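You operate a simulated robot arm through the tools that you are given. There is no shell and no other tool. Be economical: measure what you need, move in short steps, check, and stop when the job is done.

You are at the controls of a simulated two-armed robot. One attempt, no reset.

Task
On the top of the kitting table, fold the flat blue rag in half, so that its two long edges meet.

It is judged by the outcome, as a careful person would: the job done as asked, and still so three seconds after it is handed in. It fails if anything else is knocked over, pushed out of place, dropped, spilled or broken. Flat cloth is picked up by pressing the open fingertips on it (5 to 10 N) and closing them slowly along it; thin cloth reads only 2 to 8 mm in the jaws.

Robot
Two 7-joint arms with two-finger parallel grippers on one trunk, on a base that drives. Base frame: it is fixed to the floor where the robot stands at the start and does not move with it; the origin is under the middle of the robot, x ahead of it, y to its left, z up; the surface under the hand at the start is at about z = 0.8. Lengths are in m, angles in rad, forces in N, time in s.
The left shoulder is at the start at [0.07, 0.134, 1.076], the right one opposite. With the tool pointing down near the work surface each hand reaches from about 0.2 to 0.64 m from the robot's upright axis, wherever it stands, measured 20 degrees to its own side. Places, roughly: top of the kitting table [0.6, 0.1, 0.8]. Payload 1.57 kg a hand.
Tool frame (each hand has its own): the origin (TCP) lies between the finger pads and is the grasp point; the fingertips stand 0.03 m ahead of it; z points along the fingers, y is the line along which they close. The gripper opens to 0.08 m. The fingers are 0.017 m wide and 0.012 m thick; the gripper's body (0.04 by 0.082 m) begins 0.08 m behind the TCP.
Orientation is told as [roll, pitch, yaw] about the base's x, y, z axes, in that order, counted from this pose: with the fingers straight down and closing along the base's y, the tool's x points along the base's -x, its y along +y and its z along -z.

Tools
- The arms move only by the tool servo_tool. It takes "left_targets", "right_targets" or both (then of equal length, played together; a hand with none holds still); each is a list of rows, each a list of 6 numbers: the shift along the tool's x, y, z in units of 30 mm (1.0 is 30 mm), then the turn, a rotation vector about the tool's x, y, z in units of 5 degrees (1.0 is 5 degrees). In form: [[x, y, z, wx, wy, wz], ...]. A call has 1 to 20 rows; each row shifts and turns the commanded pose from where the row before left it, along the tool's axes as they then stand. "left_grip" and "right_grip" are, for a hand that has rows, the closure, from 0 (fully open) to 1 (shut), set as the call begins (left out, the last holds). A call with a number of a shift or a turn outside -1 to 1 is refused whole. Each row takes 0.2 s and may step no farther than 0.05 m and 0.15 rad from the row before; otherwise, or with a gripper value out of range, the whole call is refused. Where a pose cannot be reached the arm comes as near as it can. A force on the tool above 40 N (or 10 N above the force at the start of the call, whichever is more), or a blocked arm, ends the call early, and 0.2 s more pass. Each finger travels about 0.153 m/s and halts on what it meets, pressing with about 27 N; the grip force reading is that of the motor and also rises with nothing between the fingers. The clock runs only during rows and for 0.2 s after the last one: add rows that do not move to give the fingers time. It gives the time, the measured TCP pose, the force on the tool (base axes), the opening and the grip force at its end, in the units of the frame above (readings bear some noise), with the torque about the TCP (base axes, N m) and any sound that the robot's microphone picked up.
- Cameras (640 x 400 px; columns grow to the right, rows downward): "scene" is now at [0.127, -0.0031, 1.2861]; the picture's right is [0.04, -1.00, 0.00], its down [-0.71, -0.03, -0.71] and it looks along [0.71, 0.03, -0.71] (base axes); focal length 254 px, centre (320, 200). "left" rides on the left gripper at [0.072, 0.007, -0.122] in its tool frame; the picture's right is [-0.09, 1.00, 0.00], its down [-0.84, -0.08, -0.54] and it looks along [-0.54, -0.05, 0.84] (tool axes); focal length 238 px, centre (320, 200). "right" rides on the right gripper at [0.072, -0.007, -0.122] in its tool frame; the picture's right is [0.09, 1.00, 0.00], its down [-0.84, 0.08, -0.54] and it looks along [-0.54, 0.05, 0.84] (tool axes); focal length 238 px, centre (320, 200). There is no depth. A picture from a camera that has moved, and an enlarged one, comes with that camera's place and axes in the base frame and with its lens. The place of the scene camera against the robot may be out by one fixed shift of up to 0.012 m in any direction.
- grab_frame(camera): a new picture of that camera. No time passes.
- slide_trunk(by): slides the trunk up (or, below 0, down) by that many m; the arms and the scene camera ride with it, the base frame stays. It gives what a move gives, with no picture.
- steer(legs): drives the robot by 1 to 6 legs, each [ahead, left, turn to the left] in m, m and rad, along the robot's own axes; the way and the turn of a leg run together, so that a leg with both is an arc; at most 1.5 m and 3.142 rad a leg. The arms and the cameras ride along, it lands a little off, and it stops where it bumps. It gives what a move gives.
- aim_head(pan, tilt): turns the head with the scene camera to pan (to the left, within 1.501 rad either way) and tilt (down, from -0.506 to 1.204), counted from straight ahead of the robot. It gives what a move gives.
- close_up(camera, box): a new picture of the part [left, top, right, bottom] of that camera's present view, enlarged. No time passes.
- close_job(): hands the job in; it is judged then, once.

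Go step by step. Nothing tells you exact positions but the pictures and the camera data: compare them with the known pose of the tool, close in by small moves and look again before you grip or let go. The budget is 120 turns and 92 pictures, counting those below and the enlarged ones. Unless the task says otherwise, let go and move clear before handing in, and close with one line.

The tools are called after "Call:" by a JSON object that holds its "name" and its "arguments". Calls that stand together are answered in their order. servo_tool: Moves the arms, as the interface text tells. Its arguments: {"type":"object","properties":{"left_targets":{"type":"array","items":{"type":"array","items":{"type":"number"}}},"left_grip":{"type":"number"},"right_targets":{"type":"array","items":{"type":"array","items":{"type":"number"}}},"right_grip":{"type":"number"}},"required":[]} The other tools are called the same way: slide_trunk (by) slides the trunk up or down; steer (legs) drives the base; aim_head (pan, tilt) turns the head that bears the scene camera; grab_frame (camera) takes a picture; close_up (camera, box) takes an enlarged picture of a part of a camera's view; close_job () hands the job in.

At the start:

```text
clock: 0.0
left_ee_pos: [0.4019, 0.3306, 0.9982]
left_orientation: [-0.002, 0.0, 0.001]
left_wrist_force: [-0.1, -0.8, 0.7]
left_torque: [0.01, 0.03, 0.03]
left_gripper_width: 0.08
left_grip_force: 0.0
right_ee_pos: [0.4419, -0.0798, 1.0484]
right_orientation: [0.001, 0.002, 0.001]
right_wrist_force: [0.1, 0.1, 0.8]
right_torque: [0.0, 0.03, 0.05]
right_gripper_width: 0.0799
right_grip_force: 0.0
trunk travel left (down, up): [-0.65, 0.29]
robot x, y, heading: [0.0003, 0.0001, -0.001]
head pan, tilt: [0.04, 0.787]
```

scene: 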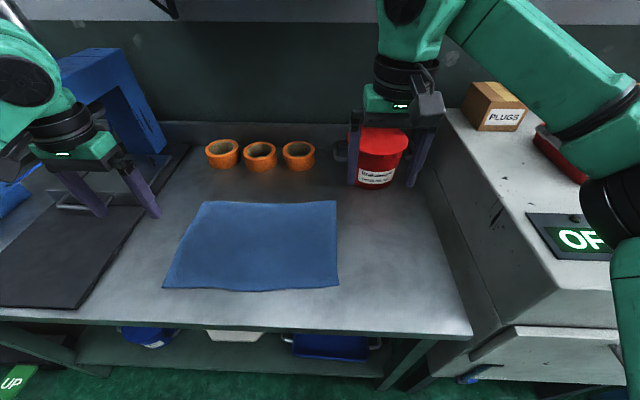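
right: 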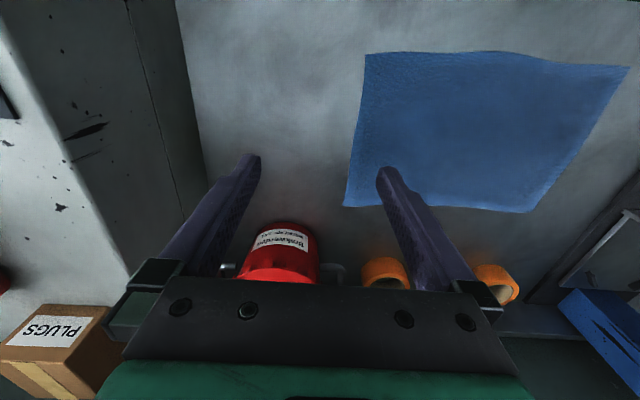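
left: 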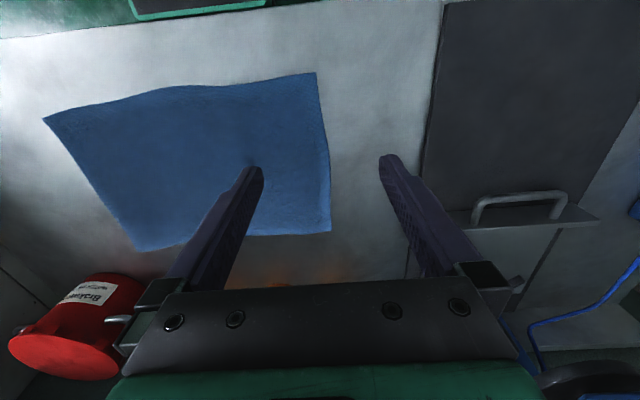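

The rag lies with its long edges along y: the near edge is at about x=0.36, the far edge at about x=0.60, and it spans y from -0.03 to 0.33. I'll strafe left to centre the robot on it, then look again.

Call:
{"name": "steer", "arguments": {"legs": [[0, 0.15, 0]]}}

Call:
{"name": "grab_frame", "arguments": {"camera": "scene"}}

```text
clock: 1.4
left_ee_pos: [0.4011, 0.4825, 0.9988]
left_orientation: [0.002, 0.0, -0.003]
left_wrist_force: [0.3, 0.9, -0.8]
left_torque: [-0.01, -0.03, -0.02]
left_gripper_width: 0.0801
left_grip_force: 0.0
right_ee_pos: [0.4416, 0.0716, 1.0478]
right_orientation: [0.0, 0.0, 0.002]
right_wrist_force: [-0.6, -1.3, 0.8]
right_torque: [-0.01, -0.05, -0.03]
right_gripper_width: 0.0799
right_grip_force: 0.0
trunk travel left (down, up): [-0.65, 0.29]
robot x, y, heading: [0.0027, 0.1552, 0.004]
head pan, tilt: [0.04, 0.787]
```

```text
88 pictures are left
camera scene: at [0.127, 0.1479, 1.2861], right [0.04, -1.0, 0.0], down [-0.71, -0.03, -0.71], along [0.71, 0.03, -0.71], focal length 254 px, centre (320, 200)
```

scene: 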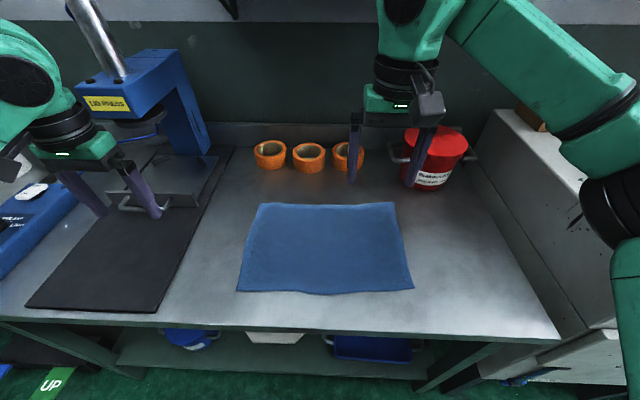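

The rag is centred ahead of me, with its near corners at about (0.35, 0.32) and (0.37, -0.03). I'll hover both hands inside the near corners, then turn them so the fingers close along x.

Call:
{"name": "servo_tool", "arguments": {"left_targets": [[0.1, -0.94, 0.4, 0, 0, 0], [0.1, -0.94, 0.4, 0, 0, 0], [0.1, -0.94, 0.4, 0, 0, 0], [0.1, -0.94, 0.4, 0, 0, 0], [0.1, -0.94, 0.4, 0, 0, 0], [0.1, -0.94, 0.4, 0, 0, 0], [0.1, -0.94, 0.4, 0, 0, 0]], "right_targets": [[0.22, -0.29, 0.63, 0, 0, 0], [0.22, -0.29, 0.63, 0, 0, 0], [0.22, -0.29, 0.63, 0, 0, 0], [0.22, -0.29, 0.63, 0, 0, 0], [0.22, -0.29, 0.63, 0, 0, 0], [0.22, -0.29, 0.63, 0, 0, 0], [0.22, -0.29, 0.63, 0, 0, 0]]}}

Call:
{"name": "servo_tool", "arguments": {"left_targets": [[0, 0, 0, 0, 0, -1], [0, 0, 0, 0, 0, -1], [0, 0, 0, 0, 0, -1], [0, 0, 0, 0, 0, -1], [0, 0, 0, 0, 0, -1], [0, 0, 0, 0, 0, -1], [0, 0, 0, 0, 0, -1], [0, 0, 0, 0, 0, -1], [0, 0, 0, 0, 0, -1], [0, 0, 0, 0, 0, -1], [0, 0, 0, 0, 0, -1], [0, 0, 0, 0, 0, -1], [0, 0, 0, 0, 0, -1], [0, 0, 0, 0, 0, -1], [0, 0, 0, 0, 0, -1], [0, 0, 0, 0, 0, -1], [0, 0, 0, 0, 0, -1], [0, 0, 0, 0, 0, -1], [0, 0, 0, 0, 0, -0.6]], "right_targets": [[0, 0, 0, 0, 0, 1], [0, 0, 0, 0, 0, 1], [0, 0, 0, 0, 0, 1], [0, 0, 0, 0, 0, 1], [0, 0, 0, 0, 0, 1], [0, 0, 0, 0, 0, 1], [0, 0, 0, 0, 0, 1], [0, 0, 0, 0, 0, 1], [0, 0, 0, 0, 0, 1], [0, 0, 0, 0, 0, 1], [0, 0, 0, 0, 0, 1], [0, 0, 0, 0, 0, 1], [0, 0, 0, 0, 0, 1], [0, 0, 0, 0, 0, 1], [0, 0, 0, 0, 0, 1], [0, 0, 0, 0, 0, 1], [0, 0, 0, 0, 0, 1], [0, 0, 0, 0, 0, 0.4], [0, 0, 0, 0, 0, 0]], "left_grip": 0.6, "right_grip": 0.6}}

Call:
{"name": "grab_frame", "arguments": {"camera": "left"}}

Call:
{"name": "grab_frame", "arguments": {"camera": "right"}}

Call:
{"name": "grab_frame", "arguments": {"camera": "scene"}}

```text
clock: 3.0
left_ee_pos: [0.3804, 0.2836, 0.9139]
left_orientation: [0.002, 0.001, 0.0]
left_wrist_force: [0.6, 0.7, -0.7]
left_torque: [0.03, 0.0, 0.01]
left_gripper_width: 0.08
left_grip_force: 0.0
right_ee_pos: [0.3951, 0.0105, 0.9141]
right_orientation: [0.001, -0.001, -0.001]
right_wrist_force: [0.0, -1.3, -0.6]
right_torque: [0.02, 0.0, -0.01]
right_gripper_width: 0.0801
right_grip_force: 0.0
trunk travel left (down, up): [-0.65, 0.29]
robot x, y, heading: [-0.0006, 0.1531, 0.0]
head pan, tilt: [0.04, 0.787]
```

```text
clock: 7.0
left_ee_pos: [0.3816, 0.2874, 0.9153]
left_orientation: [-0.001, 0.0, 1.622]
left_wrist_force: [0.1, -0.1, 0.3]
left_torque: [0.01, -0.01, 0.04]
left_gripper_width: 0.0321
left_grip_force: 0.2
right_ee_pos: [0.3963, 0.0105, 0.9157]
right_orientation: [0.001, 0.001, -1.518]
right_wrist_force: [-0.4, 0.7, 0.3]
right_torque: [0.01, 0.02, 0.0]
right_gripper_width: 0.032
right_grip_force: 0.0
trunk travel left (down, up): [-0.65, 0.29]
robot x, y, heading: [-0.003, 0.1526, -0.004]
head pan, tilt: [0.04, 0.787]
```

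```text
87 pictures are left
camera left: at [0.3784, 0.2124, 1.0374], right [-1.0, 0.04, 0.0], down [0.03, 0.84, 0.54], along [0.02, 0.54, -0.84], focal length 238 px, centre (320, 200)
```

left: 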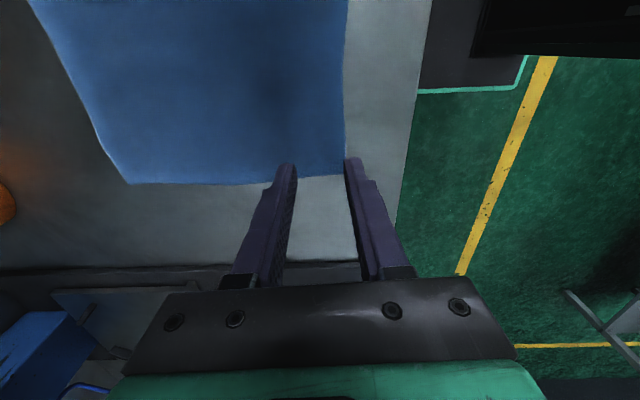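

```text
86 pictures are left
camera right: at [0.3858, 0.0823, 1.0371], right [0.99, 0.14, 0.0], down [0.12, -0.83, 0.54], along [0.08, -0.54, -0.84], focal length 238 px, centre (320, 200)
```

right: 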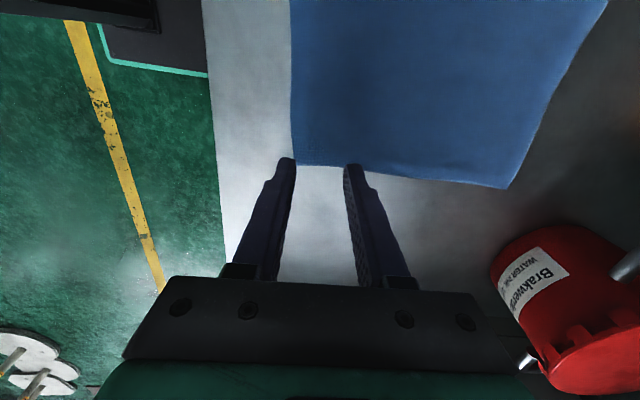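

```text
85 pictures are left
camera scene: at [0.127, 0.149, 1.2861], right [0.04, -1.0, 0.0], down [-0.71, -0.03, -0.71], along [0.71, 0.03, -0.71], focal length 254 px, centre (320, 200)
```

scene: 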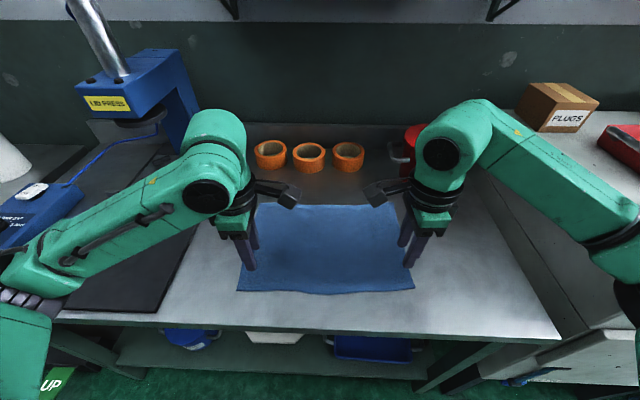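

The wrist views put the near corners at (0.353, 0.330) and (0.372, -0.027) and the far corners at (0.597, 0.334) and (0.615, -0.026). I'll nudge both hands inward and lower them close to the cloth.

Call:
{"name": "servo_tool", "arguments": {"left_targets": [[0, -0.2, 0, 0, 0, 0], [0, 0, 0.6, 0, 0, 0], [0, 0, 0.6, 0, 0, 0], [0, 0, 0.6, 0, 0, 0], [0, 0, 0.4, 0, 0, 0], [0, 0, 0.3, 0, 0, 0], [0, 0, 0, 0, 0, 0]], "right_targets": [[0.23, 0.2, 0, 0, 0, 0], [0, 0, 0.6, 0, 0, 0], [0, 0, 0.6, 0, 0, 0], [0, 0, 0.6, 0, 0, 0], [0, 0, 0.4, 0, 0, 0], [0, 0, 0.3, 0, 0, 0], [0, 0, 0, 0, 0, 0]]}}

Call:
{"name": "grab_frame", "arguments": {"camera": "left"}}

Call:
{"name": "grab_frame", "arguments": {"camera": "right"}}

```text
clock: 8.6
left_ee_pos: [0.3857, 0.2845, 0.8391]
left_orientation: [0.0, 0.0, 1.623]
left_wrist_force: [0.7, -0.3, 0.7]
left_torque: [-0.02, -0.02, 0.0]
left_gripper_width: 0.0322
left_grip_force: 0.1
right_ee_pos: [0.403, 0.0193, 0.8414]
right_orientation: [0.0, 0.001, -1.52]
right_wrist_force: [-0.1, -0.7, 0.2]
right_torque: [0.03, 0.01, 0.01]
right_gripper_width: 0.032
right_grip_force: 0.1
trunk travel left (down, up): [-0.65, 0.29]
robot x, y, heading: [-0.0021, 0.1523, -0.001]
head pan, tilt: [0.04, 0.787]
```

```text
84 pictures are left
camera left: at [0.3835, 0.2125, 0.9618], right [-1.0, 0.04, 0.0], down [0.03, 0.84, 0.54], along [0.02, 0.54, -0.84], focal length 238 px, centre (320, 200)
```

left: 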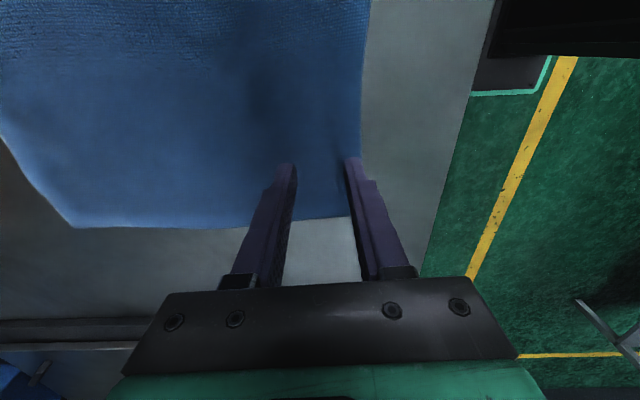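

```text
83 pictures are left
camera right: at [0.3916, 0.0894, 0.9624], right [0.99, 0.14, 0.0], down [0.12, -0.83, 0.54], along [0.08, -0.54, -0.84], focal length 238 px, centre (320, 200)
```

right: 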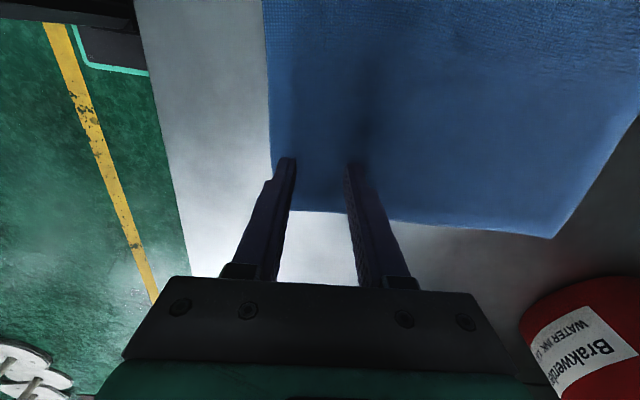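

The outer fingers are just inside the edge on both sides. I'll lower slowly to contact.

Call:
{"name": "servo_tool", "arguments": {"left_targets": [[0, -0.03, 0.08, 0, 0, 0], [0, 0, 0.08, 0, 0, 0], [0, 0, 0.06, 0, 0, 0]], "right_targets": [[0, 0, 0.1, 0, 0, 0], [0, 0, 0.1, 0, 0, 0], [0, 0, 0.08, 0, 0, 0]]}}

```text
clock: 9.4
left_ee_pos: [0.3881, 0.2864, 0.8339]
left_orientation: [-0.005, 0.0, 1.625]
left_wrist_force: [1.4, -0.4, 7.7]
left_torque: [-0.02, 0.0, 0.01]
left_gripper_width: 0.032
left_grip_force: 0.0
right_ee_pos: [0.4019, 0.0195, 0.8345]
right_orientation: [0.002, -0.001, -1.519]
right_wrist_force: [1.6, -1.0, 6.1]
right_torque: [-0.01, 0.01, -0.03]
right_gripper_width: 0.0319
right_grip_force: 0.1
trunk travel left (down, up): [-0.65, 0.29]
robot x, y, heading: [0.0015, 0.1529, -0.0]
head pan, tilt: [0.04, 0.787]
```

Contact reads about 7 N on both hands, within the range. I'll close slowly in steps.

Call:
{"name": "servo_tool", "arguments": {"left_targets": [[0, 0, 0.02, 0, 0, 0]], "right_targets": [[0, 0, 0.03, 0, 0, 0]], "left_grip": 0.68, "right_grip": 0.68}}

Call:
{"name": "servo_tool", "arguments": {"left_targets": [[0, 0, 0, 0, 0, 0]], "right_targets": [[0, 0, 0, 0, 0, 0]], "left_grip": 0.76, "right_grip": 0.76}}

Call:
{"name": "servo_tool", "arguments": {"left_targets": [[0, 0, 0, 0, 0, 0]], "right_targets": [[0, 0, 0, 0, 0, 0]], "left_grip": 0.84, "right_grip": 0.84}}

Call:
{"name": "grab_frame", "arguments": {"camera": "left"}}

Call:
{"name": "grab_frame", "arguments": {"camera": "right"}}

```text
clock: 9.8
left_ee_pos: [0.3855, 0.2859, 0.8327]
left_orientation: [-0.002, -0.001, 1.623]
left_wrist_force: [-0.2, -1.7, 8.9]
left_torque: [-0.05, 0.01, -0.02]
left_gripper_width: 0.0248
left_grip_force: 0.0
right_ee_pos: [0.3999, 0.0191, 0.8331]
right_orientation: [0.004, 0.002, -1.518]
right_wrist_force: [1.8, 1.4, 12.3]
right_torque: [0.02, 0.02, 0.0]
right_gripper_width: 0.0244
right_grip_force: 0.1
trunk travel left (down, up): [-0.65, 0.29]
robot x, y, heading: [-0.0032, 0.1538, 0.002]
head pan, tilt: [0.04, 0.787]
```

```text
clock: 10.2
left_ee_pos: [0.3855, 0.2871, 0.8335]
left_orientation: [-0.003, 0.002, 1.622]
left_wrist_force: [1.1, -1.7, 10.3]
left_torque: [-0.05, -0.01, -0.01]
left_gripper_width: 0.0179
left_grip_force: 0.1
right_ee_pos: [0.3998, 0.0179, 0.8343]
right_orientation: [0.005, 0.0, -1.517]
right_wrist_force: [1.1, 0.5, 15.4]
right_torque: [0.05, 0.01, 0.03]
right_gripper_width: 0.0173
right_grip_force: 0.0
trunk travel left (down, up): [-0.65, 0.29]
robot x, y, heading: [0.0014, 0.1524, -0.003]
head pan, tilt: [0.04, 0.787]
```

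```text
clock: 10.6
left_ee_pos: [0.3845, 0.2882, 0.8329]
left_orientation: [-0.003, -0.001, 1.621]
left_wrist_force: [0.0, -1.0, 10.4]
left_torque: [-0.03, 0.02, -0.01]
left_gripper_width: 0.0111
left_grip_force: 0.0
right_ee_pos: [0.3998, 0.0187, 0.8327]
right_orientation: [0.004, 0.0, -1.518]
right_wrist_force: [0.8, 2.1, 16.8]
right_torque: [0.07, 0.06, 0.0]
right_gripper_width: 0.0125
right_grip_force: 0.3
trunk travel left (down, up): [-0.65, 0.29]
robot x, y, heading: [0.0008, 0.155, -0.003]
head pan, tilt: [0.04, 0.787]
```

```text
82 pictures are left
camera left: at [0.3825, 0.2135, 0.9561], right [-1.0, 0.04, 0.0], down [0.03, 0.84, 0.54], along [0.02, 0.54, -0.84], focal length 238 px, centre (320, 200)
```

left: 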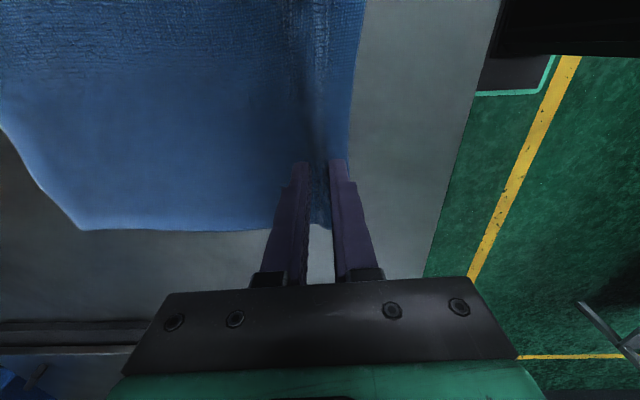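

```text
81 pictures are left
camera right: at [0.3888, 0.0896, 0.9544], right [0.99, 0.14, 0.0], down [0.12, -0.83, 0.54], along [0.08, -0.54, -0.84], focal length 238 px, centre (320, 200)
```

right: 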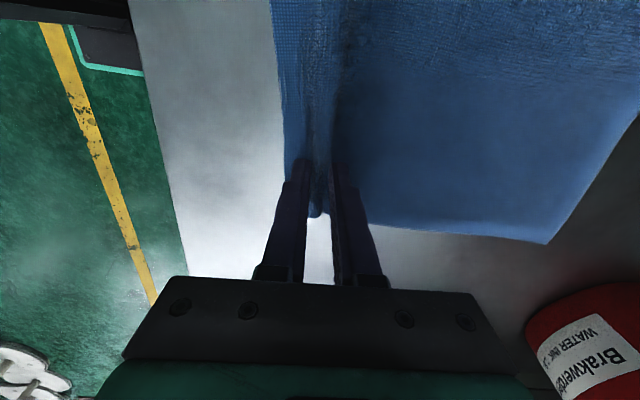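

The cloth is ridging up between the fingers as wanted. I'll finish closing, then lift 3 cm and look.

Call:
{"name": "servo_tool", "arguments": {"left_targets": [[0, 0, -0.02, 0, 0, 0]], "right_targets": [[0, 0, -0.06, 0, 0, 0]], "left_grip": 0.92, "right_grip": 0.92}}

Call:
{"name": "servo_tool", "arguments": {"left_targets": [[0, 0, 0, 0, 0, 0], [0, 0, 0, 0, 0, 0], [0, 0, 0, 0, 0, 0]], "right_targets": [[0, 0, 0, 0, 0, 0], [0, 0, 0, 0, 0, 0], [0, 0, 0, 0, 0, 0]], "left_grip": 1.0, "right_grip": 1.0}}

Call:
{"name": "servo_tool", "arguments": {"left_targets": [[0, 0, -0.25, 0, 0, 0], [0, 0, -0.25, 0, 0, 0], [0, 0, -0.25, 0, 0, 0], [0, 0, -0.25, 0, 0, 0]], "right_targets": [[0, 0, -0.25, 0, 0, 0], [0, 0, -0.25, 0, 0, 0], [0, 0, -0.25, 0, 0, 0], [0, 0, -0.25, 0, 0, 0]]}}

Call:
{"name": "grab_frame", "arguments": {"camera": "left"}}

Call:
{"name": "grab_frame", "arguments": {"camera": "right"}}

```text
clock: 11.0
left_ee_pos: [0.3846, 0.287, 0.8327]
left_orientation: [-0.003, 0.0, 1.623]
left_wrist_force: [-0.8, 1.9, 12.6]
left_torque: [0.02, 0.05, 0.01]
left_gripper_width: 0.0067
left_grip_force: 0.4
right_ee_pos: [0.3991, 0.0182, 0.8331]
right_orientation: [0.002, -0.003, -1.519]
right_wrist_force: [0.5, 1.9, 7.0]
right_torque: [0.04, 0.02, -0.03]
right_gripper_width: 0.0061
right_grip_force: 6.3
trunk travel left (down, up): [-0.65, 0.29]
robot x, y, heading: [0.0021, 0.1514, -0.003]
head pan, tilt: [0.04, 0.787]
```

```text
clock: 11.8
left_ee_pos: [0.3866, 0.2859, 0.8331]
left_orientation: [-0.002, 0.0, 1.623]
left_wrist_force: [-1.4, 0.6, 13.3]
left_torque: [0.04, 0.06, 0.02]
left_gripper_width: 0.0037
left_grip_force: 24.2
right_ee_pos: [0.4, 0.0189, 0.8337]
right_orientation: [0.002, 0.001, -1.519]
right_wrist_force: [-0.1, 0.1, 3.1]
right_torque: [0.03, 0.0, -0.01]
right_gripper_width: 0.0047
right_grip_force: 25.1
trunk travel left (down, up): [-0.65, 0.29]
robot x, y, heading: [0.0035, 0.1536, 0.003]
head pan, tilt: [0.04, 0.787]
```

```text
clock: 12.8
left_ee_pos: [0.3869, 0.2864, 0.8615]
left_orientation: [0.0, -0.001, 1.622]
left_wrist_force: [-0.2, -0.1, -0.5]
left_torque: [0.0, 0.01, 0.0]
left_gripper_width: 0.0036
left_grip_force: 24.3
right_ee_pos: [0.4001, 0.0194, 0.862]
right_orientation: [0.002, 0.0, -1.519]
right_wrist_force: [0.4, 0.7, 0.1]
right_torque: [0.01, -0.01, -0.01]
right_gripper_width: 0.0046
right_grip_force: 25.0
trunk travel left (down, up): [-0.65, 0.29]
robot x, y, heading: [0.0021, 0.1503, 0.0]
head pan, tilt: [0.04, 0.787]
```

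```text
80 pictures are left
camera left: at [0.3845, 0.2133, 0.9856], right [-1.0, 0.04, 0.0], down [0.03, 0.84, 0.54], along [0.02, 0.54, -0.84], focal length 238 px, centre (320, 200)
```

left: 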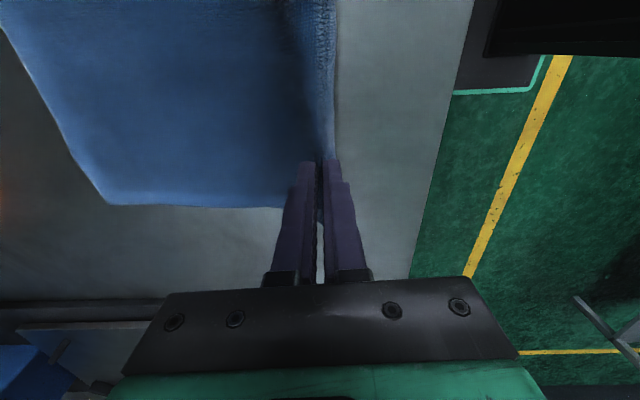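

```text
79 pictures are left
camera right: at [0.3911, 0.0895, 0.984], right [0.99, 0.14, 0.0], down [0.12, -0.83, 0.54], along [0.08, -0.54, -0.84], focal length 238 px, centre (320, 200)
```

right: 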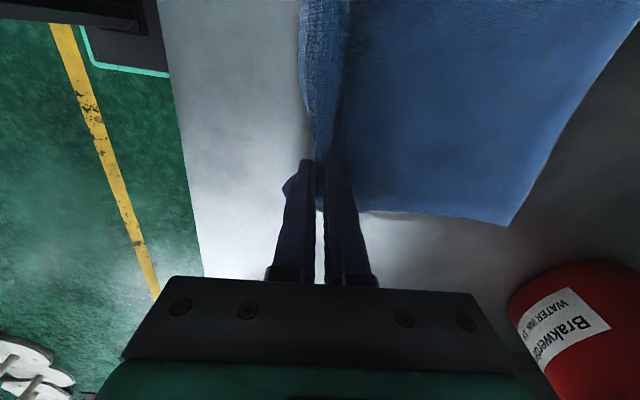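

Both grips hold, but about 2 cm of hem hangs outside the jaws and would turn back on itself after the fold. I'll set the cloth down and regrip right at the edge.

Call:
{"name": "servo_tool", "arguments": {"left_targets": [[0, 0, 0.3, 0, 0, 0], [0, 0, 0.3, 0, 0, 0], [0, 0, 0.3, 0, 0, 0]], "right_targets": [[0, 0, 0.3, 0, 0, 0], [0, 0, 0.3, 0, 0, 0], [0, 0, 0.3, 0, 0, 0]]}}

Call:
{"name": "servo_tool", "arguments": {"left_targets": [[0, 0, 0, 0, 0, 0], [0, 0, 0, 0, 0, 0], [0, 0, -0.2, 0, 0, 0], [0, 0, -0.5, 0, 0, 0], [0, 0, -0.5, 0, 0, 0], [0, 0, 0, 0, 0, 0]], "right_targets": [[0, 0, 0, 0, 0, 0], [0, 0, 0, 0, 0, 0], [0, 0, -0.2, 0, 0, 0], [0, 0, -0.5, 0, 0, 0], [0, 0, -0.5, 0, 0, 0], [0, 0, 0, 0, 0, 0]], "left_grip": 0.6, "right_grip": 0.6}}

Call:
{"name": "grab_frame", "arguments": {"camera": "left"}}

Call:
{"name": "grab_frame", "arguments": {"camera": "right"}}

```text
clock: 13.6
left_ee_pos: [0.388, 0.2867, 0.8358]
left_orientation: [0.0, 0.0, 1.622]
left_wrist_force: [0.1, -0.3, 0.0]
left_torque: [-0.04, -0.02, 0.02]
left_gripper_width: 0.0034
left_grip_force: 24.8
right_ee_pos: [0.4028, 0.0178, 0.8369]
right_orientation: [0.001, 0.0, -1.518]
right_wrist_force: [-0.3, 0.9, 0.4]
right_torque: [0.02, -0.03, -0.01]
right_gripper_width: 0.0047
right_grip_force: 25.9
trunk travel left (down, up): [-0.65, 0.29]
robot x, y, heading: [-0.0033, 0.1524, 0.003]
head pan, tilt: [0.04, 0.787]
```

```text
clock: 15.0
left_ee_pos: [0.3864, 0.2876, 0.87]
left_orientation: [-0.001, 0.001, 1.622]
left_wrist_force: [0.7, -0.4, 0.6]
left_torque: [0.0, 0.0, 0.0]
left_gripper_width: 0.0318
left_grip_force: 0.0
right_ee_pos: [0.4018, 0.0205, 0.8716]
right_orientation: [0.0, 0.002, -1.519]
right_wrist_force: [-0.4, 0.3, -0.7]
right_torque: [-0.01, 0.02, 0.01]
right_gripper_width: 0.0322
right_grip_force: 0.0
trunk travel left (down, up): [-0.65, 0.29]
robot x, y, heading: [0.0001, 0.1508, -0.001]
head pan, tilt: [0.04, 0.787]
```

```text
78 pictures are left
camera left: at [0.3847, 0.2133, 0.9934], right [-1.0, 0.04, 0.0], down [0.03, 0.84, 0.54], along [0.02, 0.54, -0.84], focal length 238 px, centre (320, 200)
```

left: 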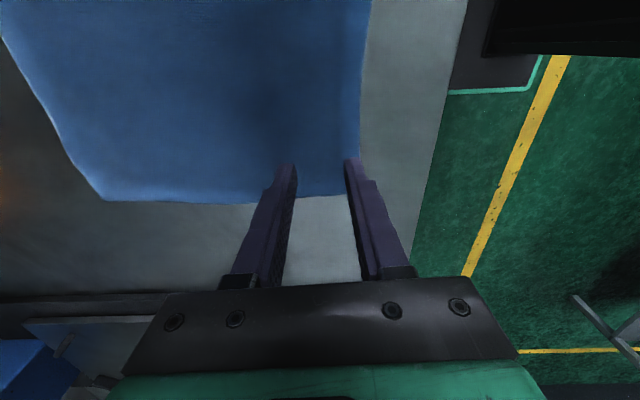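

```text
77 pictures are left
camera right: at [0.3919, 0.09, 0.9937], right [0.99, 0.14, 0.0], down [0.12, -0.83, 0.54], along [0.08, -0.54, -0.84], focal length 238 px, centre (320, 200)
```

right: 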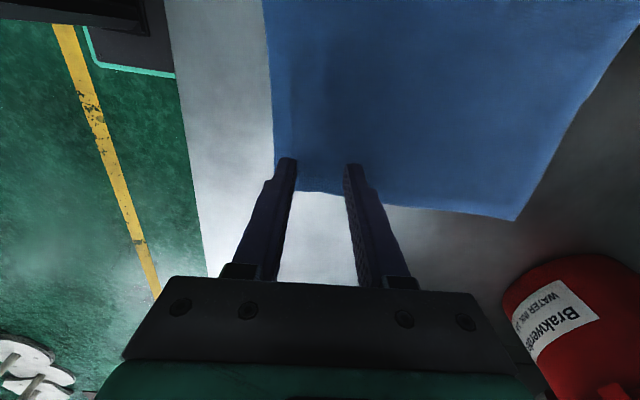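

The cloth sprang flat and its edge is back at x≈0.3555 on the left and 0.3665 on the right. I'll regrip with a smaller opening and the outer finger just off the edge.

Call:
{"name": "servo_tool", "arguments": {"left_targets": [[0, 0.37, 0, 0, 0, 0], [0, 0.36, 0, 0, 0, 0], [0, 0, 0.4, 0, 0, 0], [0, 0, 0.4, 0, 0, 0], [0, 0, 0.2, 0, 0, 0], [0, 0, 0, 0, 0, 0]], "right_targets": [[0, -0.44, 0, 0, 0, 0], [0, -0.42, 0, 0, 0, 0], [0, 0, 0.4, 0, 0, 0], [0, 0, 0.4, 0, 0, 0], [0, 0, 0.2, 0, 0, 0], [0, 0, 0, 0, 0, 0]], "left_grip": 0.72, "right_grip": 0.72}}

Call:
{"name": "close_up", "arguments": {"camera": "left", "box": [220, 100, 420, 225]}}

Call:
{"name": "close_up", "arguments": {"camera": "right", "box": [220, 100, 420, 225]}}

```text
clock: 16.4
left_ee_pos: [0.3658, 0.2855, 0.8393]
left_orientation: [-0.001, -0.001, 1.623]
left_wrist_force: [-0.5, 0.3, 0.3]
left_torque: [-0.01, -0.03, 0.02]
left_gripper_width: 0.0223
left_grip_force: 0.1
right_ee_pos: [0.3759, 0.0175, 0.8402]
right_orientation: [0.0, 0.0, -1.519]
right_wrist_force: [-0.1, 0.5, 0.0]
right_torque: [0.0, 0.01, -0.01]
right_gripper_width: 0.0223
right_grip_force: 0.0
trunk travel left (down, up): [-0.65, 0.29]
robot x, y, heading: [0.0021, 0.1542, 0.003]
head pan, tilt: [0.04, 0.787]
```

```text
3.20 times, centred on (320, 162) of left
camera zoom: at [0.3632, 0.2116, 0.9641], right [-1.0, 0.04, 0.0], down [0.03, 0.84, 0.54], along [0.02, 0.54, -0.84], focal length 763 px, centre (320, 320)
```

zoom: 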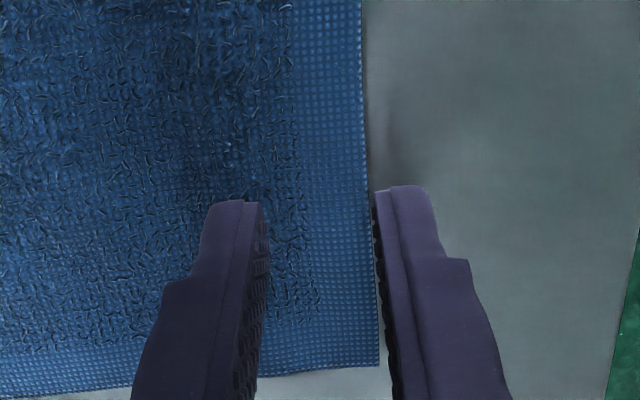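

```text
3.20 times, centred on (320, 162) of right
camera zoom: at [0.3658, 0.0879, 0.9626], right [0.99, 0.14, 0.0], down [0.12, -0.83, 0.54], along [0.08, -0.54, -0.84], focal length 763 px, centre (320, 320)
```

zoom: 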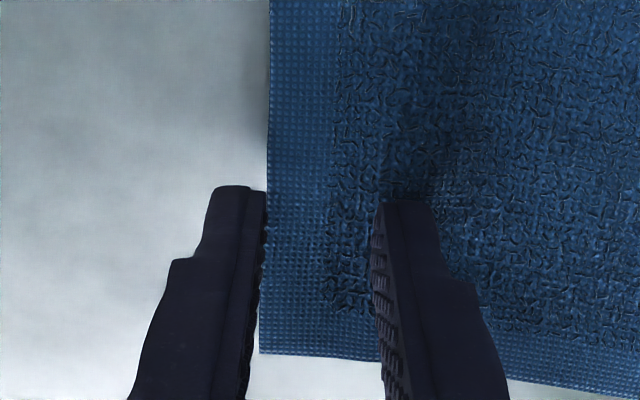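

The outer fingers sit just outside the edge on both sides. I'll press down and close slowly.

Call:
{"name": "servo_tool", "arguments": {"left_targets": [[0, 0, 0.1, 0, 0, 0], [0, 0, 0.12, 0, 0, 0], [0, 0, 0, 0, 0, 0]], "right_targets": [[0, 0, 0.1, 0, 0, 0], [0, 0, 0.14, 0, 0, 0], [0, 0, 0, 0, 0, 0]]}}

Call:
{"name": "servo_tool", "arguments": {"left_targets": [[0, 0, 0, 0, 0, 0]], "right_targets": [[0, 0, 0, 0, 0, 0]], "left_grip": 0.8, "right_grip": 0.8}}

Call:
{"name": "servo_tool", "arguments": {"left_targets": [[0, 0, 0, 0, 0, 0]], "right_targets": [[0, 0, 0, 0, 0, 0]], "left_grip": 0.87, "right_grip": 0.87}}

Call:
{"name": "close_up", "arguments": {"camera": "left", "box": [220, 100, 420, 225]}}

Call:
{"name": "close_up", "arguments": {"camera": "right", "box": [220, 100, 420, 225]}}

```text
clock: 17.2
left_ee_pos: [0.3647, 0.285, 0.8353]
left_orientation: [0.001, 0.0, 1.624]
left_wrist_force: [-0.3, 0.3, 1.1]
left_torque: [0.03, -0.05, 0.02]
left_gripper_width: 0.0221
left_grip_force: 0.0
right_ee_pos: [0.3761, 0.0171, 0.8338]
right_orientation: [0.001, 0.0, -1.518]
right_wrist_force: [0.4, 0.4, 0.1]
right_torque: [-0.01, 0.05, -0.02]
right_gripper_width: 0.0224
right_grip_force: 0.0
trunk travel left (down, up): [-0.65, 0.29]
robot x, y, heading: [0.0, 0.1512, -0.002]
head pan, tilt: [0.04, 0.787]
```

```text
clock: 17.6
left_ee_pos: [0.3643, 0.285, 0.8348]
left_orientation: [0.001, 0.0, 1.621]
left_wrist_force: [0.4, -0.6, 1.2]
left_torque: [0.0, 0.01, 0.02]
left_gripper_width: 0.0163
left_grip_force: 0.1
right_ee_pos: [0.3765, 0.0163, 0.8347]
right_orientation: [0.0, 0.001, -1.519]
right_wrist_force: [0.4, -0.3, 1.5]
right_torque: [0.0, -0.01, 0.0]
right_gripper_width: 0.016
right_grip_force: 0.1
trunk travel left (down, up): [-0.65, 0.29]
robot x, y, heading: [-0.0021, 0.1548, 0.0]
head pan, tilt: [0.04, 0.787]
```

```text
clock: 18.0
left_ee_pos: [0.3648, 0.2848, 0.8337]
left_orientation: [-0.001, 0.001, 1.62]
left_wrist_force: [0.5, -0.6, 0.8]
left_torque: [0.01, 0.01, 0.04]
left_gripper_width: 0.0103
left_grip_force: 0.1
right_ee_pos: [0.376, 0.0165, 0.8343]
right_orientation: [0.0, -0.001, -1.519]
right_wrist_force: [-0.4, 0.1, 1.5]
right_torque: [0.05, 0.0, 0.07]
right_gripper_width: 0.0106
right_grip_force: 0.3
trunk travel left (down, up): [-0.65, 0.29]
robot x, y, heading: [0.0002, 0.1532, -0.003]
head pan, tilt: [0.04, 0.787]
```

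```text
3.20 times, centred on (320, 162) of left
camera zoom: at [0.3625, 0.2113, 0.9571], right [-1.0, 0.04, 0.0], down [0.03, 0.84, 0.54], along [0.02, 0.54, -0.84], focal length 763 px, centre (320, 320)
```

zoom: 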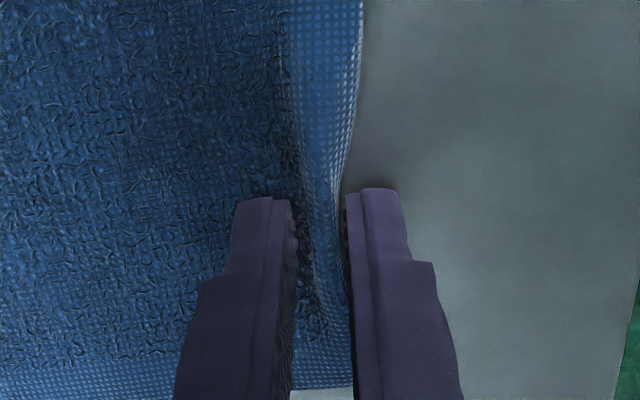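

```text
3.20 times, centred on (320, 162) of right
camera zoom: at [0.3655, 0.0878, 0.9559], right [0.99, 0.14, 0.0], down [0.12, -0.83, 0.54], along [0.08, -0.54, -0.84], focal length 763 px, centre (320, 320)
```

zoom: 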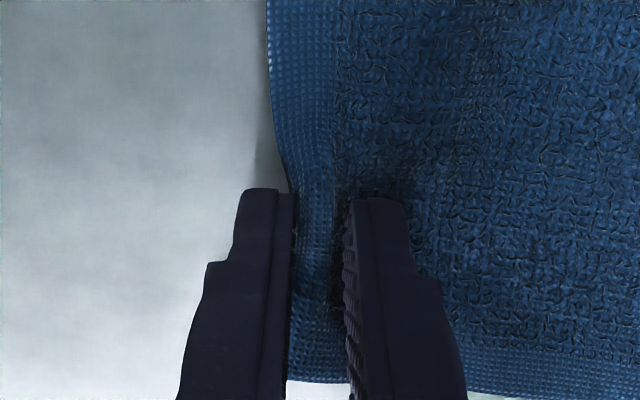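

The hem is ridging between the fingers as intended. I'll close fully and lift a bit.

Call:
{"name": "servo_tool", "arguments": {"left_targets": [[0, 0, 0.05, 0, 0, 0]], "right_targets": [[0, 0, 0.05, 0, 0, 0]], "left_grip": 0.93, "right_grip": 0.93}}

Call:
{"name": "servo_tool", "arguments": {"left_targets": [[0, 0, 0, 0, 0, 0], [0, 0, 0, 0, 0, 0], [0, 0, 0, 0, 0, 0]], "right_targets": [[0, 0, 0, 0, 0, 0], [0, 0, 0, 0, 0, 0], [0, 0, 0, 0, 0, 0]], "left_grip": 1.0, "right_grip": 1.0}}

Call:
{"name": "servo_tool", "arguments": {"left_targets": [[0, 0, -0.3, 0, 0, 0], [0, -0.1, -0.4, 0, 0, 0], [0, -0.2, -0.5, 0, 0, 0], [0, -0.2, -0.5, 0, 0, 0]], "right_targets": [[0, 0, -0.3, 0, 0, 0], [0, 0.1, -0.4, 0, 0, 0], [0, 0.2, -0.5, 0, 0, 0], [0, 0.2, -0.5, 0, 0, 0]]}}

Call:
{"name": "grab_frame", "arguments": {"camera": "left"}}

Call:
{"name": "grab_frame", "arguments": {"camera": "right"}}

Call:
{"name": "grab_frame", "arguments": {"camera": "scene"}}

```text
clock: 18.4
left_ee_pos: [0.3651, 0.2849, 0.8326]
left_orientation: [-0.003, 0.0, 1.622]
left_wrist_force: [-0.2, -0.5, 2.9]
left_torque: [-0.02, 0.0, -0.01]
left_gripper_width: 0.0072
left_grip_force: 0.7
right_ee_pos: [0.3749, 0.0169, 0.8333]
right_orientation: [0.002, 0.0, -1.517]
right_wrist_force: [-0.7, 1.1, 4.0]
right_torque: [0.02, 0.02, 0.01]
right_gripper_width: 0.0067
right_grip_force: 0.2
trunk travel left (down, up): [-0.65, 0.29]
robot x, y, heading: [-0.001, 0.1547, -0.001]
head pan, tilt: [0.04, 0.787]
```

```text
clock: 19.2
left_ee_pos: [0.3642, 0.2853, 0.834]
left_orientation: [-0.002, 0.0, 1.623]
left_wrist_force: [0.1, -0.9, 4.8]
left_torque: [-0.04, -0.04, 0.01]
left_gripper_width: 0.0034
left_grip_force: 24.3
right_ee_pos: [0.375, 0.0169, 0.8343]
right_orientation: [0.001, 0.001, -1.518]
right_wrist_force: [0.7, 0.4, 6.5]
right_torque: [0.03, -0.06, 0.02]
right_gripper_width: 0.0035
right_grip_force: 24.7
trunk travel left (down, up): [-0.65, 0.29]
robot x, y, heading: [0.0005, 0.151, 0.001]
head pan, tilt: [0.04, 0.787]
```

```text
clock: 20.2
left_ee_pos: [0.3796, 0.2864, 0.8847]
left_orientation: [0.0, 0.001, 1.621]
left_wrist_force: [0.7, -1.6, -0.1]
left_torque: [-0.01, 0.02, -0.01]
left_gripper_width: 0.0036
left_grip_force: 24.7
right_ee_pos: [0.3918, 0.0155, 0.8835]
right_orientation: [-0.002, -0.001, -1.517]
right_wrist_force: [-0.2, 0.4, 0.3]
right_torque: [0.03, -0.05, -0.02]
right_gripper_width: 0.0035
right_grip_force: 24.6
trunk travel left (down, up): [-0.65, 0.29]
robot x, y, heading: [-0.0012, 0.153, 0.003]
head pan, tilt: [0.04, 0.787]
```

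```text
72 pictures are left
camera left: at [0.3782, 0.2122, 1.0074], right [-1.0, 0.04, 0.0], down [0.03, 0.84, 0.54], along [0.02, 0.54, -0.84], focal length 238 px, centre (320, 200)
```

left: 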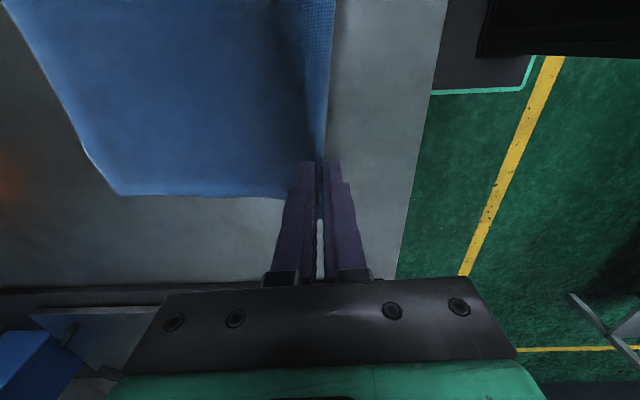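

```text
71 pictures are left
camera right: at [0.3815, 0.0877, 1.0055], right [0.99, 0.14, 0.0], down [0.12, -0.83, 0.54], along [0.08, -0.54, -0.84], focal length 238 px, centre (320, 200)
```

right: 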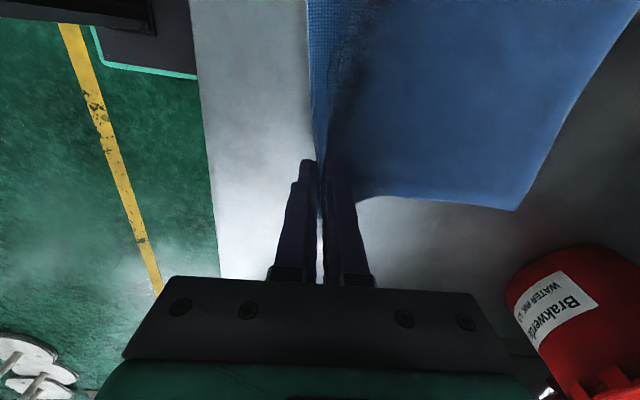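

```text
70 pictures are left
camera scene: at [0.1271, 0.1491, 1.286], right [0.04, -1.0, 0.0], down [-0.71, -0.03, -0.71], along [0.71, 0.03, -0.71], focal length 254 px, centre (320, 200)
```

scene: 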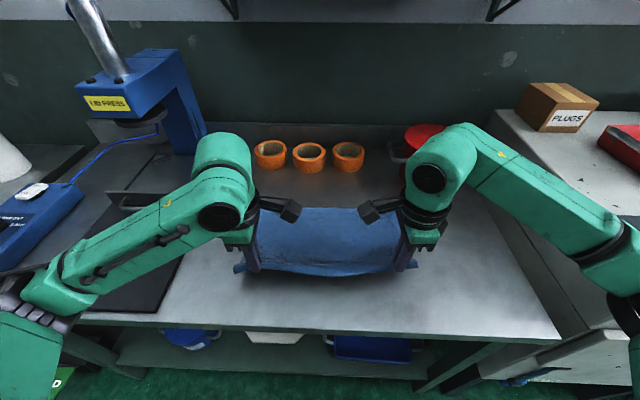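

Both hands hold the hem at its edge. Now I'll carry it over in an arc about the fold line, stopping partway to look.

Call:
{"name": "servo_tool", "arguments": {"left_targets": [[0, -0.467, -0.583, 0, 0, 0], [0, -0.467, -0.583, 0, 0, 0], [0, -0.667, -0.333, 0, 0, 0], [0, -0.667, -0.333, 0, 0, 0], [0, -0.667, -0.033, 0, 0, 0], [0, -0.667, -0.033, 0, 0, 0], [0, -0.667, 0.2, 0, 0, 0], [0, -0.667, 0.2, 0, 0, 0]], "right_targets": [[0, 0.467, -0.583, 0, 0, 0], [0, 0.467, -0.583, 0, 0, 0], [0, 0.667, -0.333, 0, 0, 0], [0, 0.667, -0.333, 0, 0, 0], [0, 0.667, -0.033, 0, 0, 0], [0, 0.667, -0.033, 0, 0, 0], [0, 0.667, 0.2, 0, 0, 0], [0, 0.667, 0.2, 0, 0, 0]]}}

Call:
{"name": "grab_frame", "arguments": {"camera": "scene"}}

Call:
{"name": "grab_frame", "arguments": {"camera": "left"}}

Call:
{"name": "grab_frame", "arguments": {"camera": "right"}}

```text
clock: 22.0
left_ee_pos: [0.5299, 0.2936, 0.9293]
left_orientation: [0.002, -0.001, 1.62]
left_wrist_force: [0.6, 0.5, -0.9]
left_torque: [0.02, 0.03, -0.02]
left_gripper_width: 0.0038
left_grip_force: 24.5
right_ee_pos: [0.5403, 0.0256, 0.9294]
right_orientation: [0.001, 0.0, -1.518]
right_wrist_force: [-0.2, 0.4, 0.1]
right_torque: [0.03, 0.0, 0.01]
right_gripper_width: 0.0035
right_grip_force: 24.0
trunk travel left (down, up): [-0.65, 0.29]
robot x, y, heading: [-0.0026, 0.1584, 0.002]
head pan, tilt: [0.04, 0.787]
```

```text
69 pictures are left
camera scene: at [0.1285, 0.1491, 1.2859], right [0.04, -1.0, 0.0], down [-0.71, -0.03, -0.7], along [0.7, 0.03, -0.71], focal length 254 px, centre (320, 200)
```

scene: 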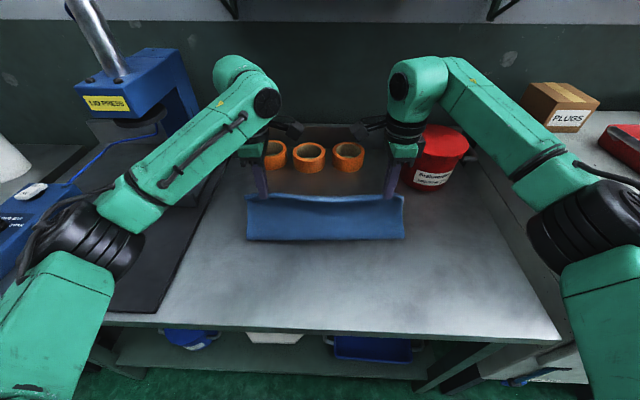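

```text
68 pictures are left
camera left: at [0.5274, 0.2197, 1.0521], right [-1.0, 0.04, 0.0], down [0.04, 0.84, 0.54], along [0.02, 0.54, -0.84], focal length 238 px, centre (320, 200)
```

left: 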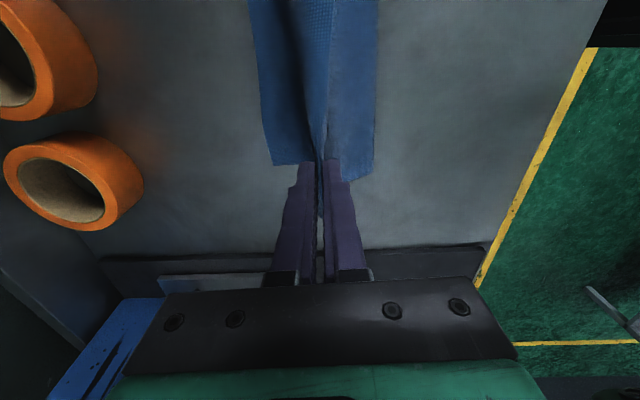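

```text
67 pictures are left
camera right: at [0.5299, 0.0964, 1.0506], right [0.99, 0.14, 0.0], down [0.12, -0.83, 0.54], along [0.08, -0.54, -0.84], focal length 238 px, centre (320, 200)
```

right: 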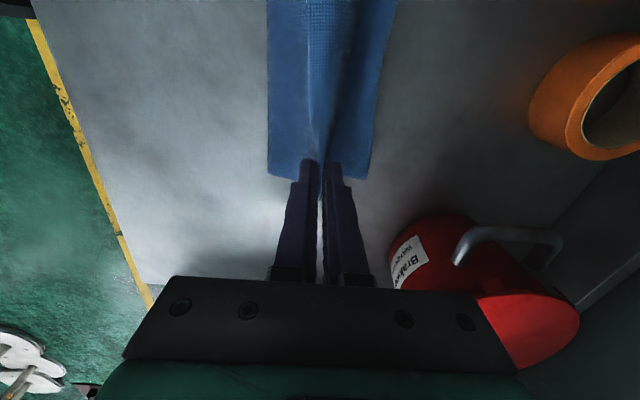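

The fold is coming over neatly, and the far edge now sits at x≈0.588 on the left and 0.605 on the right. I'll lower toward it, leaving about 16 mm for the hem held in the jaws.

Call:
{"name": "servo_tool", "arguments": {"left_targets": [[0, -0.35, 0.3, 0, 0, 0], [0, -0.35, 0.4, 0, 0, 0], [0, -0.25, 0.45, 0, 0, 0], [0, -0.2, 0.45, 0, 0, 0], [0, -0.15, 0.45, 0, 0, 0], [0, -0.1, 0.45, 0, 0, 0], [0, 0, 0, 0, 0, 0]], "right_targets": [[0, 0.4, 0.3, 0, 0, 0], [0, 0.4, 0.4, 0, 0, 0], [0, 0.3, 0.45, 0, 0, 0], [0, 0.25, 0.45, 0, 0, 0], [0, 0.15, 0.45, 0, 0, 0], [0, 0.12, 0.45, 0, 0, 0], [0, 0, 0, 0, 0, 0]]}}

Call:
{"name": "grab_frame", "arguments": {"camera": "scene"}}

Call:
{"name": "grab_frame", "arguments": {"camera": "left"}}

Call:
{"name": "grab_frame", "arguments": {"camera": "right"}}

```text
clock: 23.6
left_ee_pos: [0.5702, 0.2958, 0.8547]
left_orientation: [0.0, 0.001, 1.623]
left_wrist_force: [0.4, 0.0, 0.0]
left_torque: [0.0, -0.02, -0.01]
left_gripper_width: 0.0036
left_grip_force: 24.2
right_ee_pos: [0.587, 0.0275, 0.8552]
right_orientation: [0.001, 0.0, -1.518]
right_wrist_force: [-0.6, 0.9, 0.0]
right_torque: [0.03, -0.04, 0.01]
right_gripper_width: 0.0039
right_grip_force: 24.6
trunk travel left (down, up): [-0.65, 0.29]
robot x, y, heading: [-0.0016, 0.1502, 0.002]
head pan, tilt: [0.04, 0.787]
```

```text
66 pictures are left
camera scene: at [0.1267, 0.149, 1.2861], right [0.04, -1.0, 0.0], down [-0.71, -0.03, -0.71], along [0.71, 0.03, -0.71], focal length 254 px, centre (320, 200)
```

scene: 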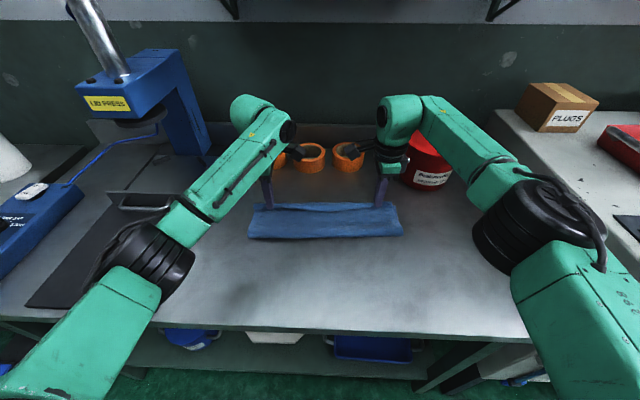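

```text
65 pictures are left
camera left: at [0.5672, 0.2229, 0.9772], right [-1.0, 0.04, 0.0], down [0.03, 0.84, 0.54], along [0.02, 0.54, -0.84], focal length 238 px, centre (320, 200)
```

left: 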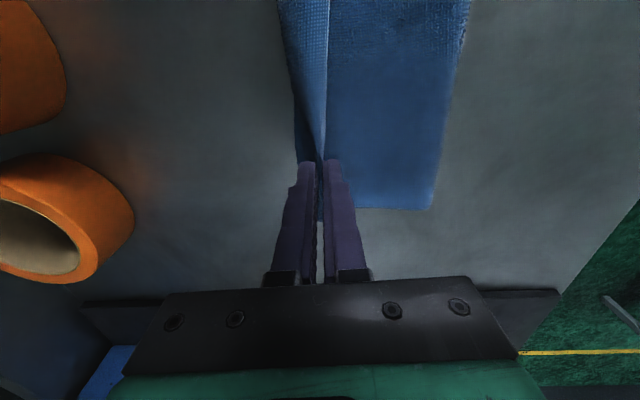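

```text
64 pictures are left
camera right: at [0.5769, 0.099, 0.9759], right [0.99, 0.14, 0.0], down [0.12, -0.83, 0.54], along [0.08, -0.54, -0.84], focal length 238 px, centre (320, 200)
```

right: 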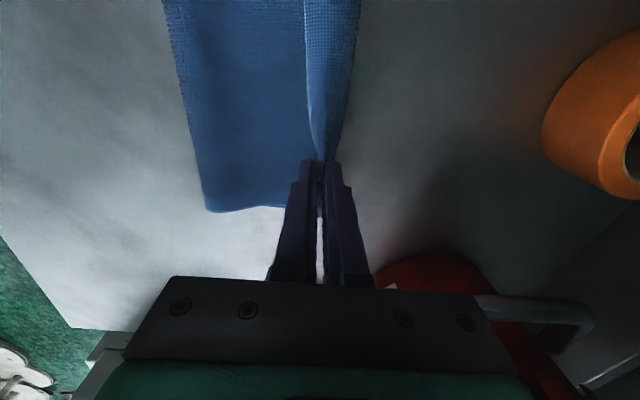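

The jaws are 16 to 18 mm short of the far edge, as planned. I'll lower another 12 mm and open slowly.

Call:
{"name": "servo_tool", "arguments": {"left_targets": [[0, 0, 0.2, 0, 0, 0], [0, 0, 0.2, 0, 0, 0], [0, 0, 0, 0, 0, 0]], "right_targets": [[0, 0, 0.2, 0, 0, 0], [0, 0, 0.2, 0, 0, 0], [0, 0, 0, 0, 0, 0]]}}

Call:
{"name": "servo_tool", "arguments": {"left_targets": [[0, 0, 0, 0, 0, 0], [0, 0, 0, 0, 0, 0]], "right_targets": [[0, 0, 0, 0, 0, 0], [0, 0, 0, 0, 0, 0]], "left_grip": 0.8, "right_grip": 0.8}}

Call:
{"name": "grab_frame", "arguments": {"camera": "left"}}

Call:
{"name": "grab_frame", "arguments": {"camera": "right"}}

```text
clock: 24.4
left_ee_pos: [0.5692, 0.2951, 0.8437]
left_orientation: [0.001, -0.001, 1.622]
left_wrist_force: [0.5, -1.1, 0.5]
left_torque: [-0.03, -0.03, -0.04]
left_gripper_width: 0.0035
left_grip_force: 24.3
right_ee_pos: [0.5866, 0.028, 0.8416]
right_orientation: [0.0, -0.001, -1.516]
right_wrist_force: [-0.5, 0.1, 0.9]
right_torque: [0.04, -0.06, -0.01]
right_gripper_width: 0.0032
right_grip_force: 24.4
trunk travel left (down, up): [-0.65, 0.29]
robot x, y, heading: [0.0033, 0.1515, 0.005]
head pan, tilt: [0.04, 0.787]
```

```text
clock: 25.0
left_ee_pos: [0.5704, 0.2953, 0.843]
left_orientation: [0.0, 0.001, 1.62]
left_wrist_force: [0.2, 0.5, 1.3]
left_torque: [-0.02, 0.01, 0.0]
left_gripper_width: 0.0163
left_grip_force: 0.0
right_ee_pos: [0.5869, 0.028, 0.8413]
right_orientation: [-0.001, 0.001, -1.519]
right_wrist_force: [-0.3, -0.6, -0.4]
right_torque: [0.0, -0.01, -0.02]
right_gripper_width: 0.016
right_grip_force: 0.0
trunk travel left (down, up): [-0.65, 0.29]
robot x, y, heading: [-0.002, 0.1513, -0.001]
head pan, tilt: [0.04, 0.787]
```

```text
63 pictures are left
camera left: at [0.5669, 0.222, 0.9653], right [-1.0, 0.04, 0.0], down [0.03, 0.84, 0.54], along [0.02, 0.54, -0.84], focal length 238 px, centre (320, 200)
```

left: 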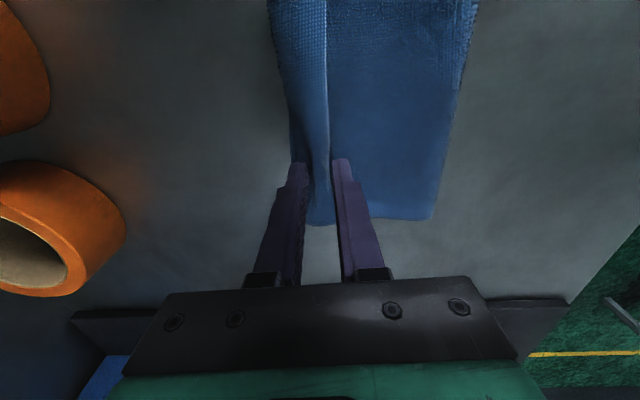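

```text
62 pictures are left
camera right: at [0.5766, 0.0993, 0.9633], right [0.99, 0.14, 0.0], down [0.12, -0.83, 0.54], along [0.08, -0.54, -0.84], focal length 238 px, centre (320, 200)
```

right: 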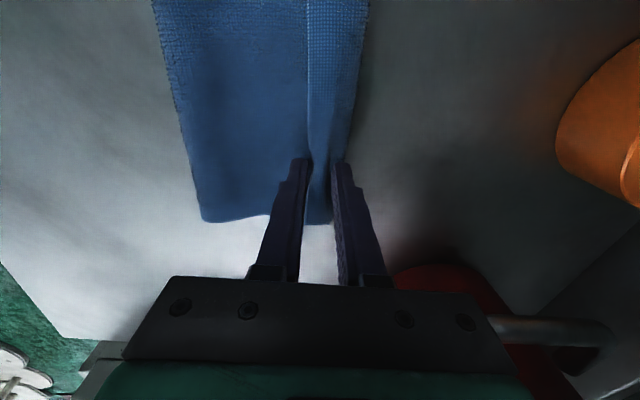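

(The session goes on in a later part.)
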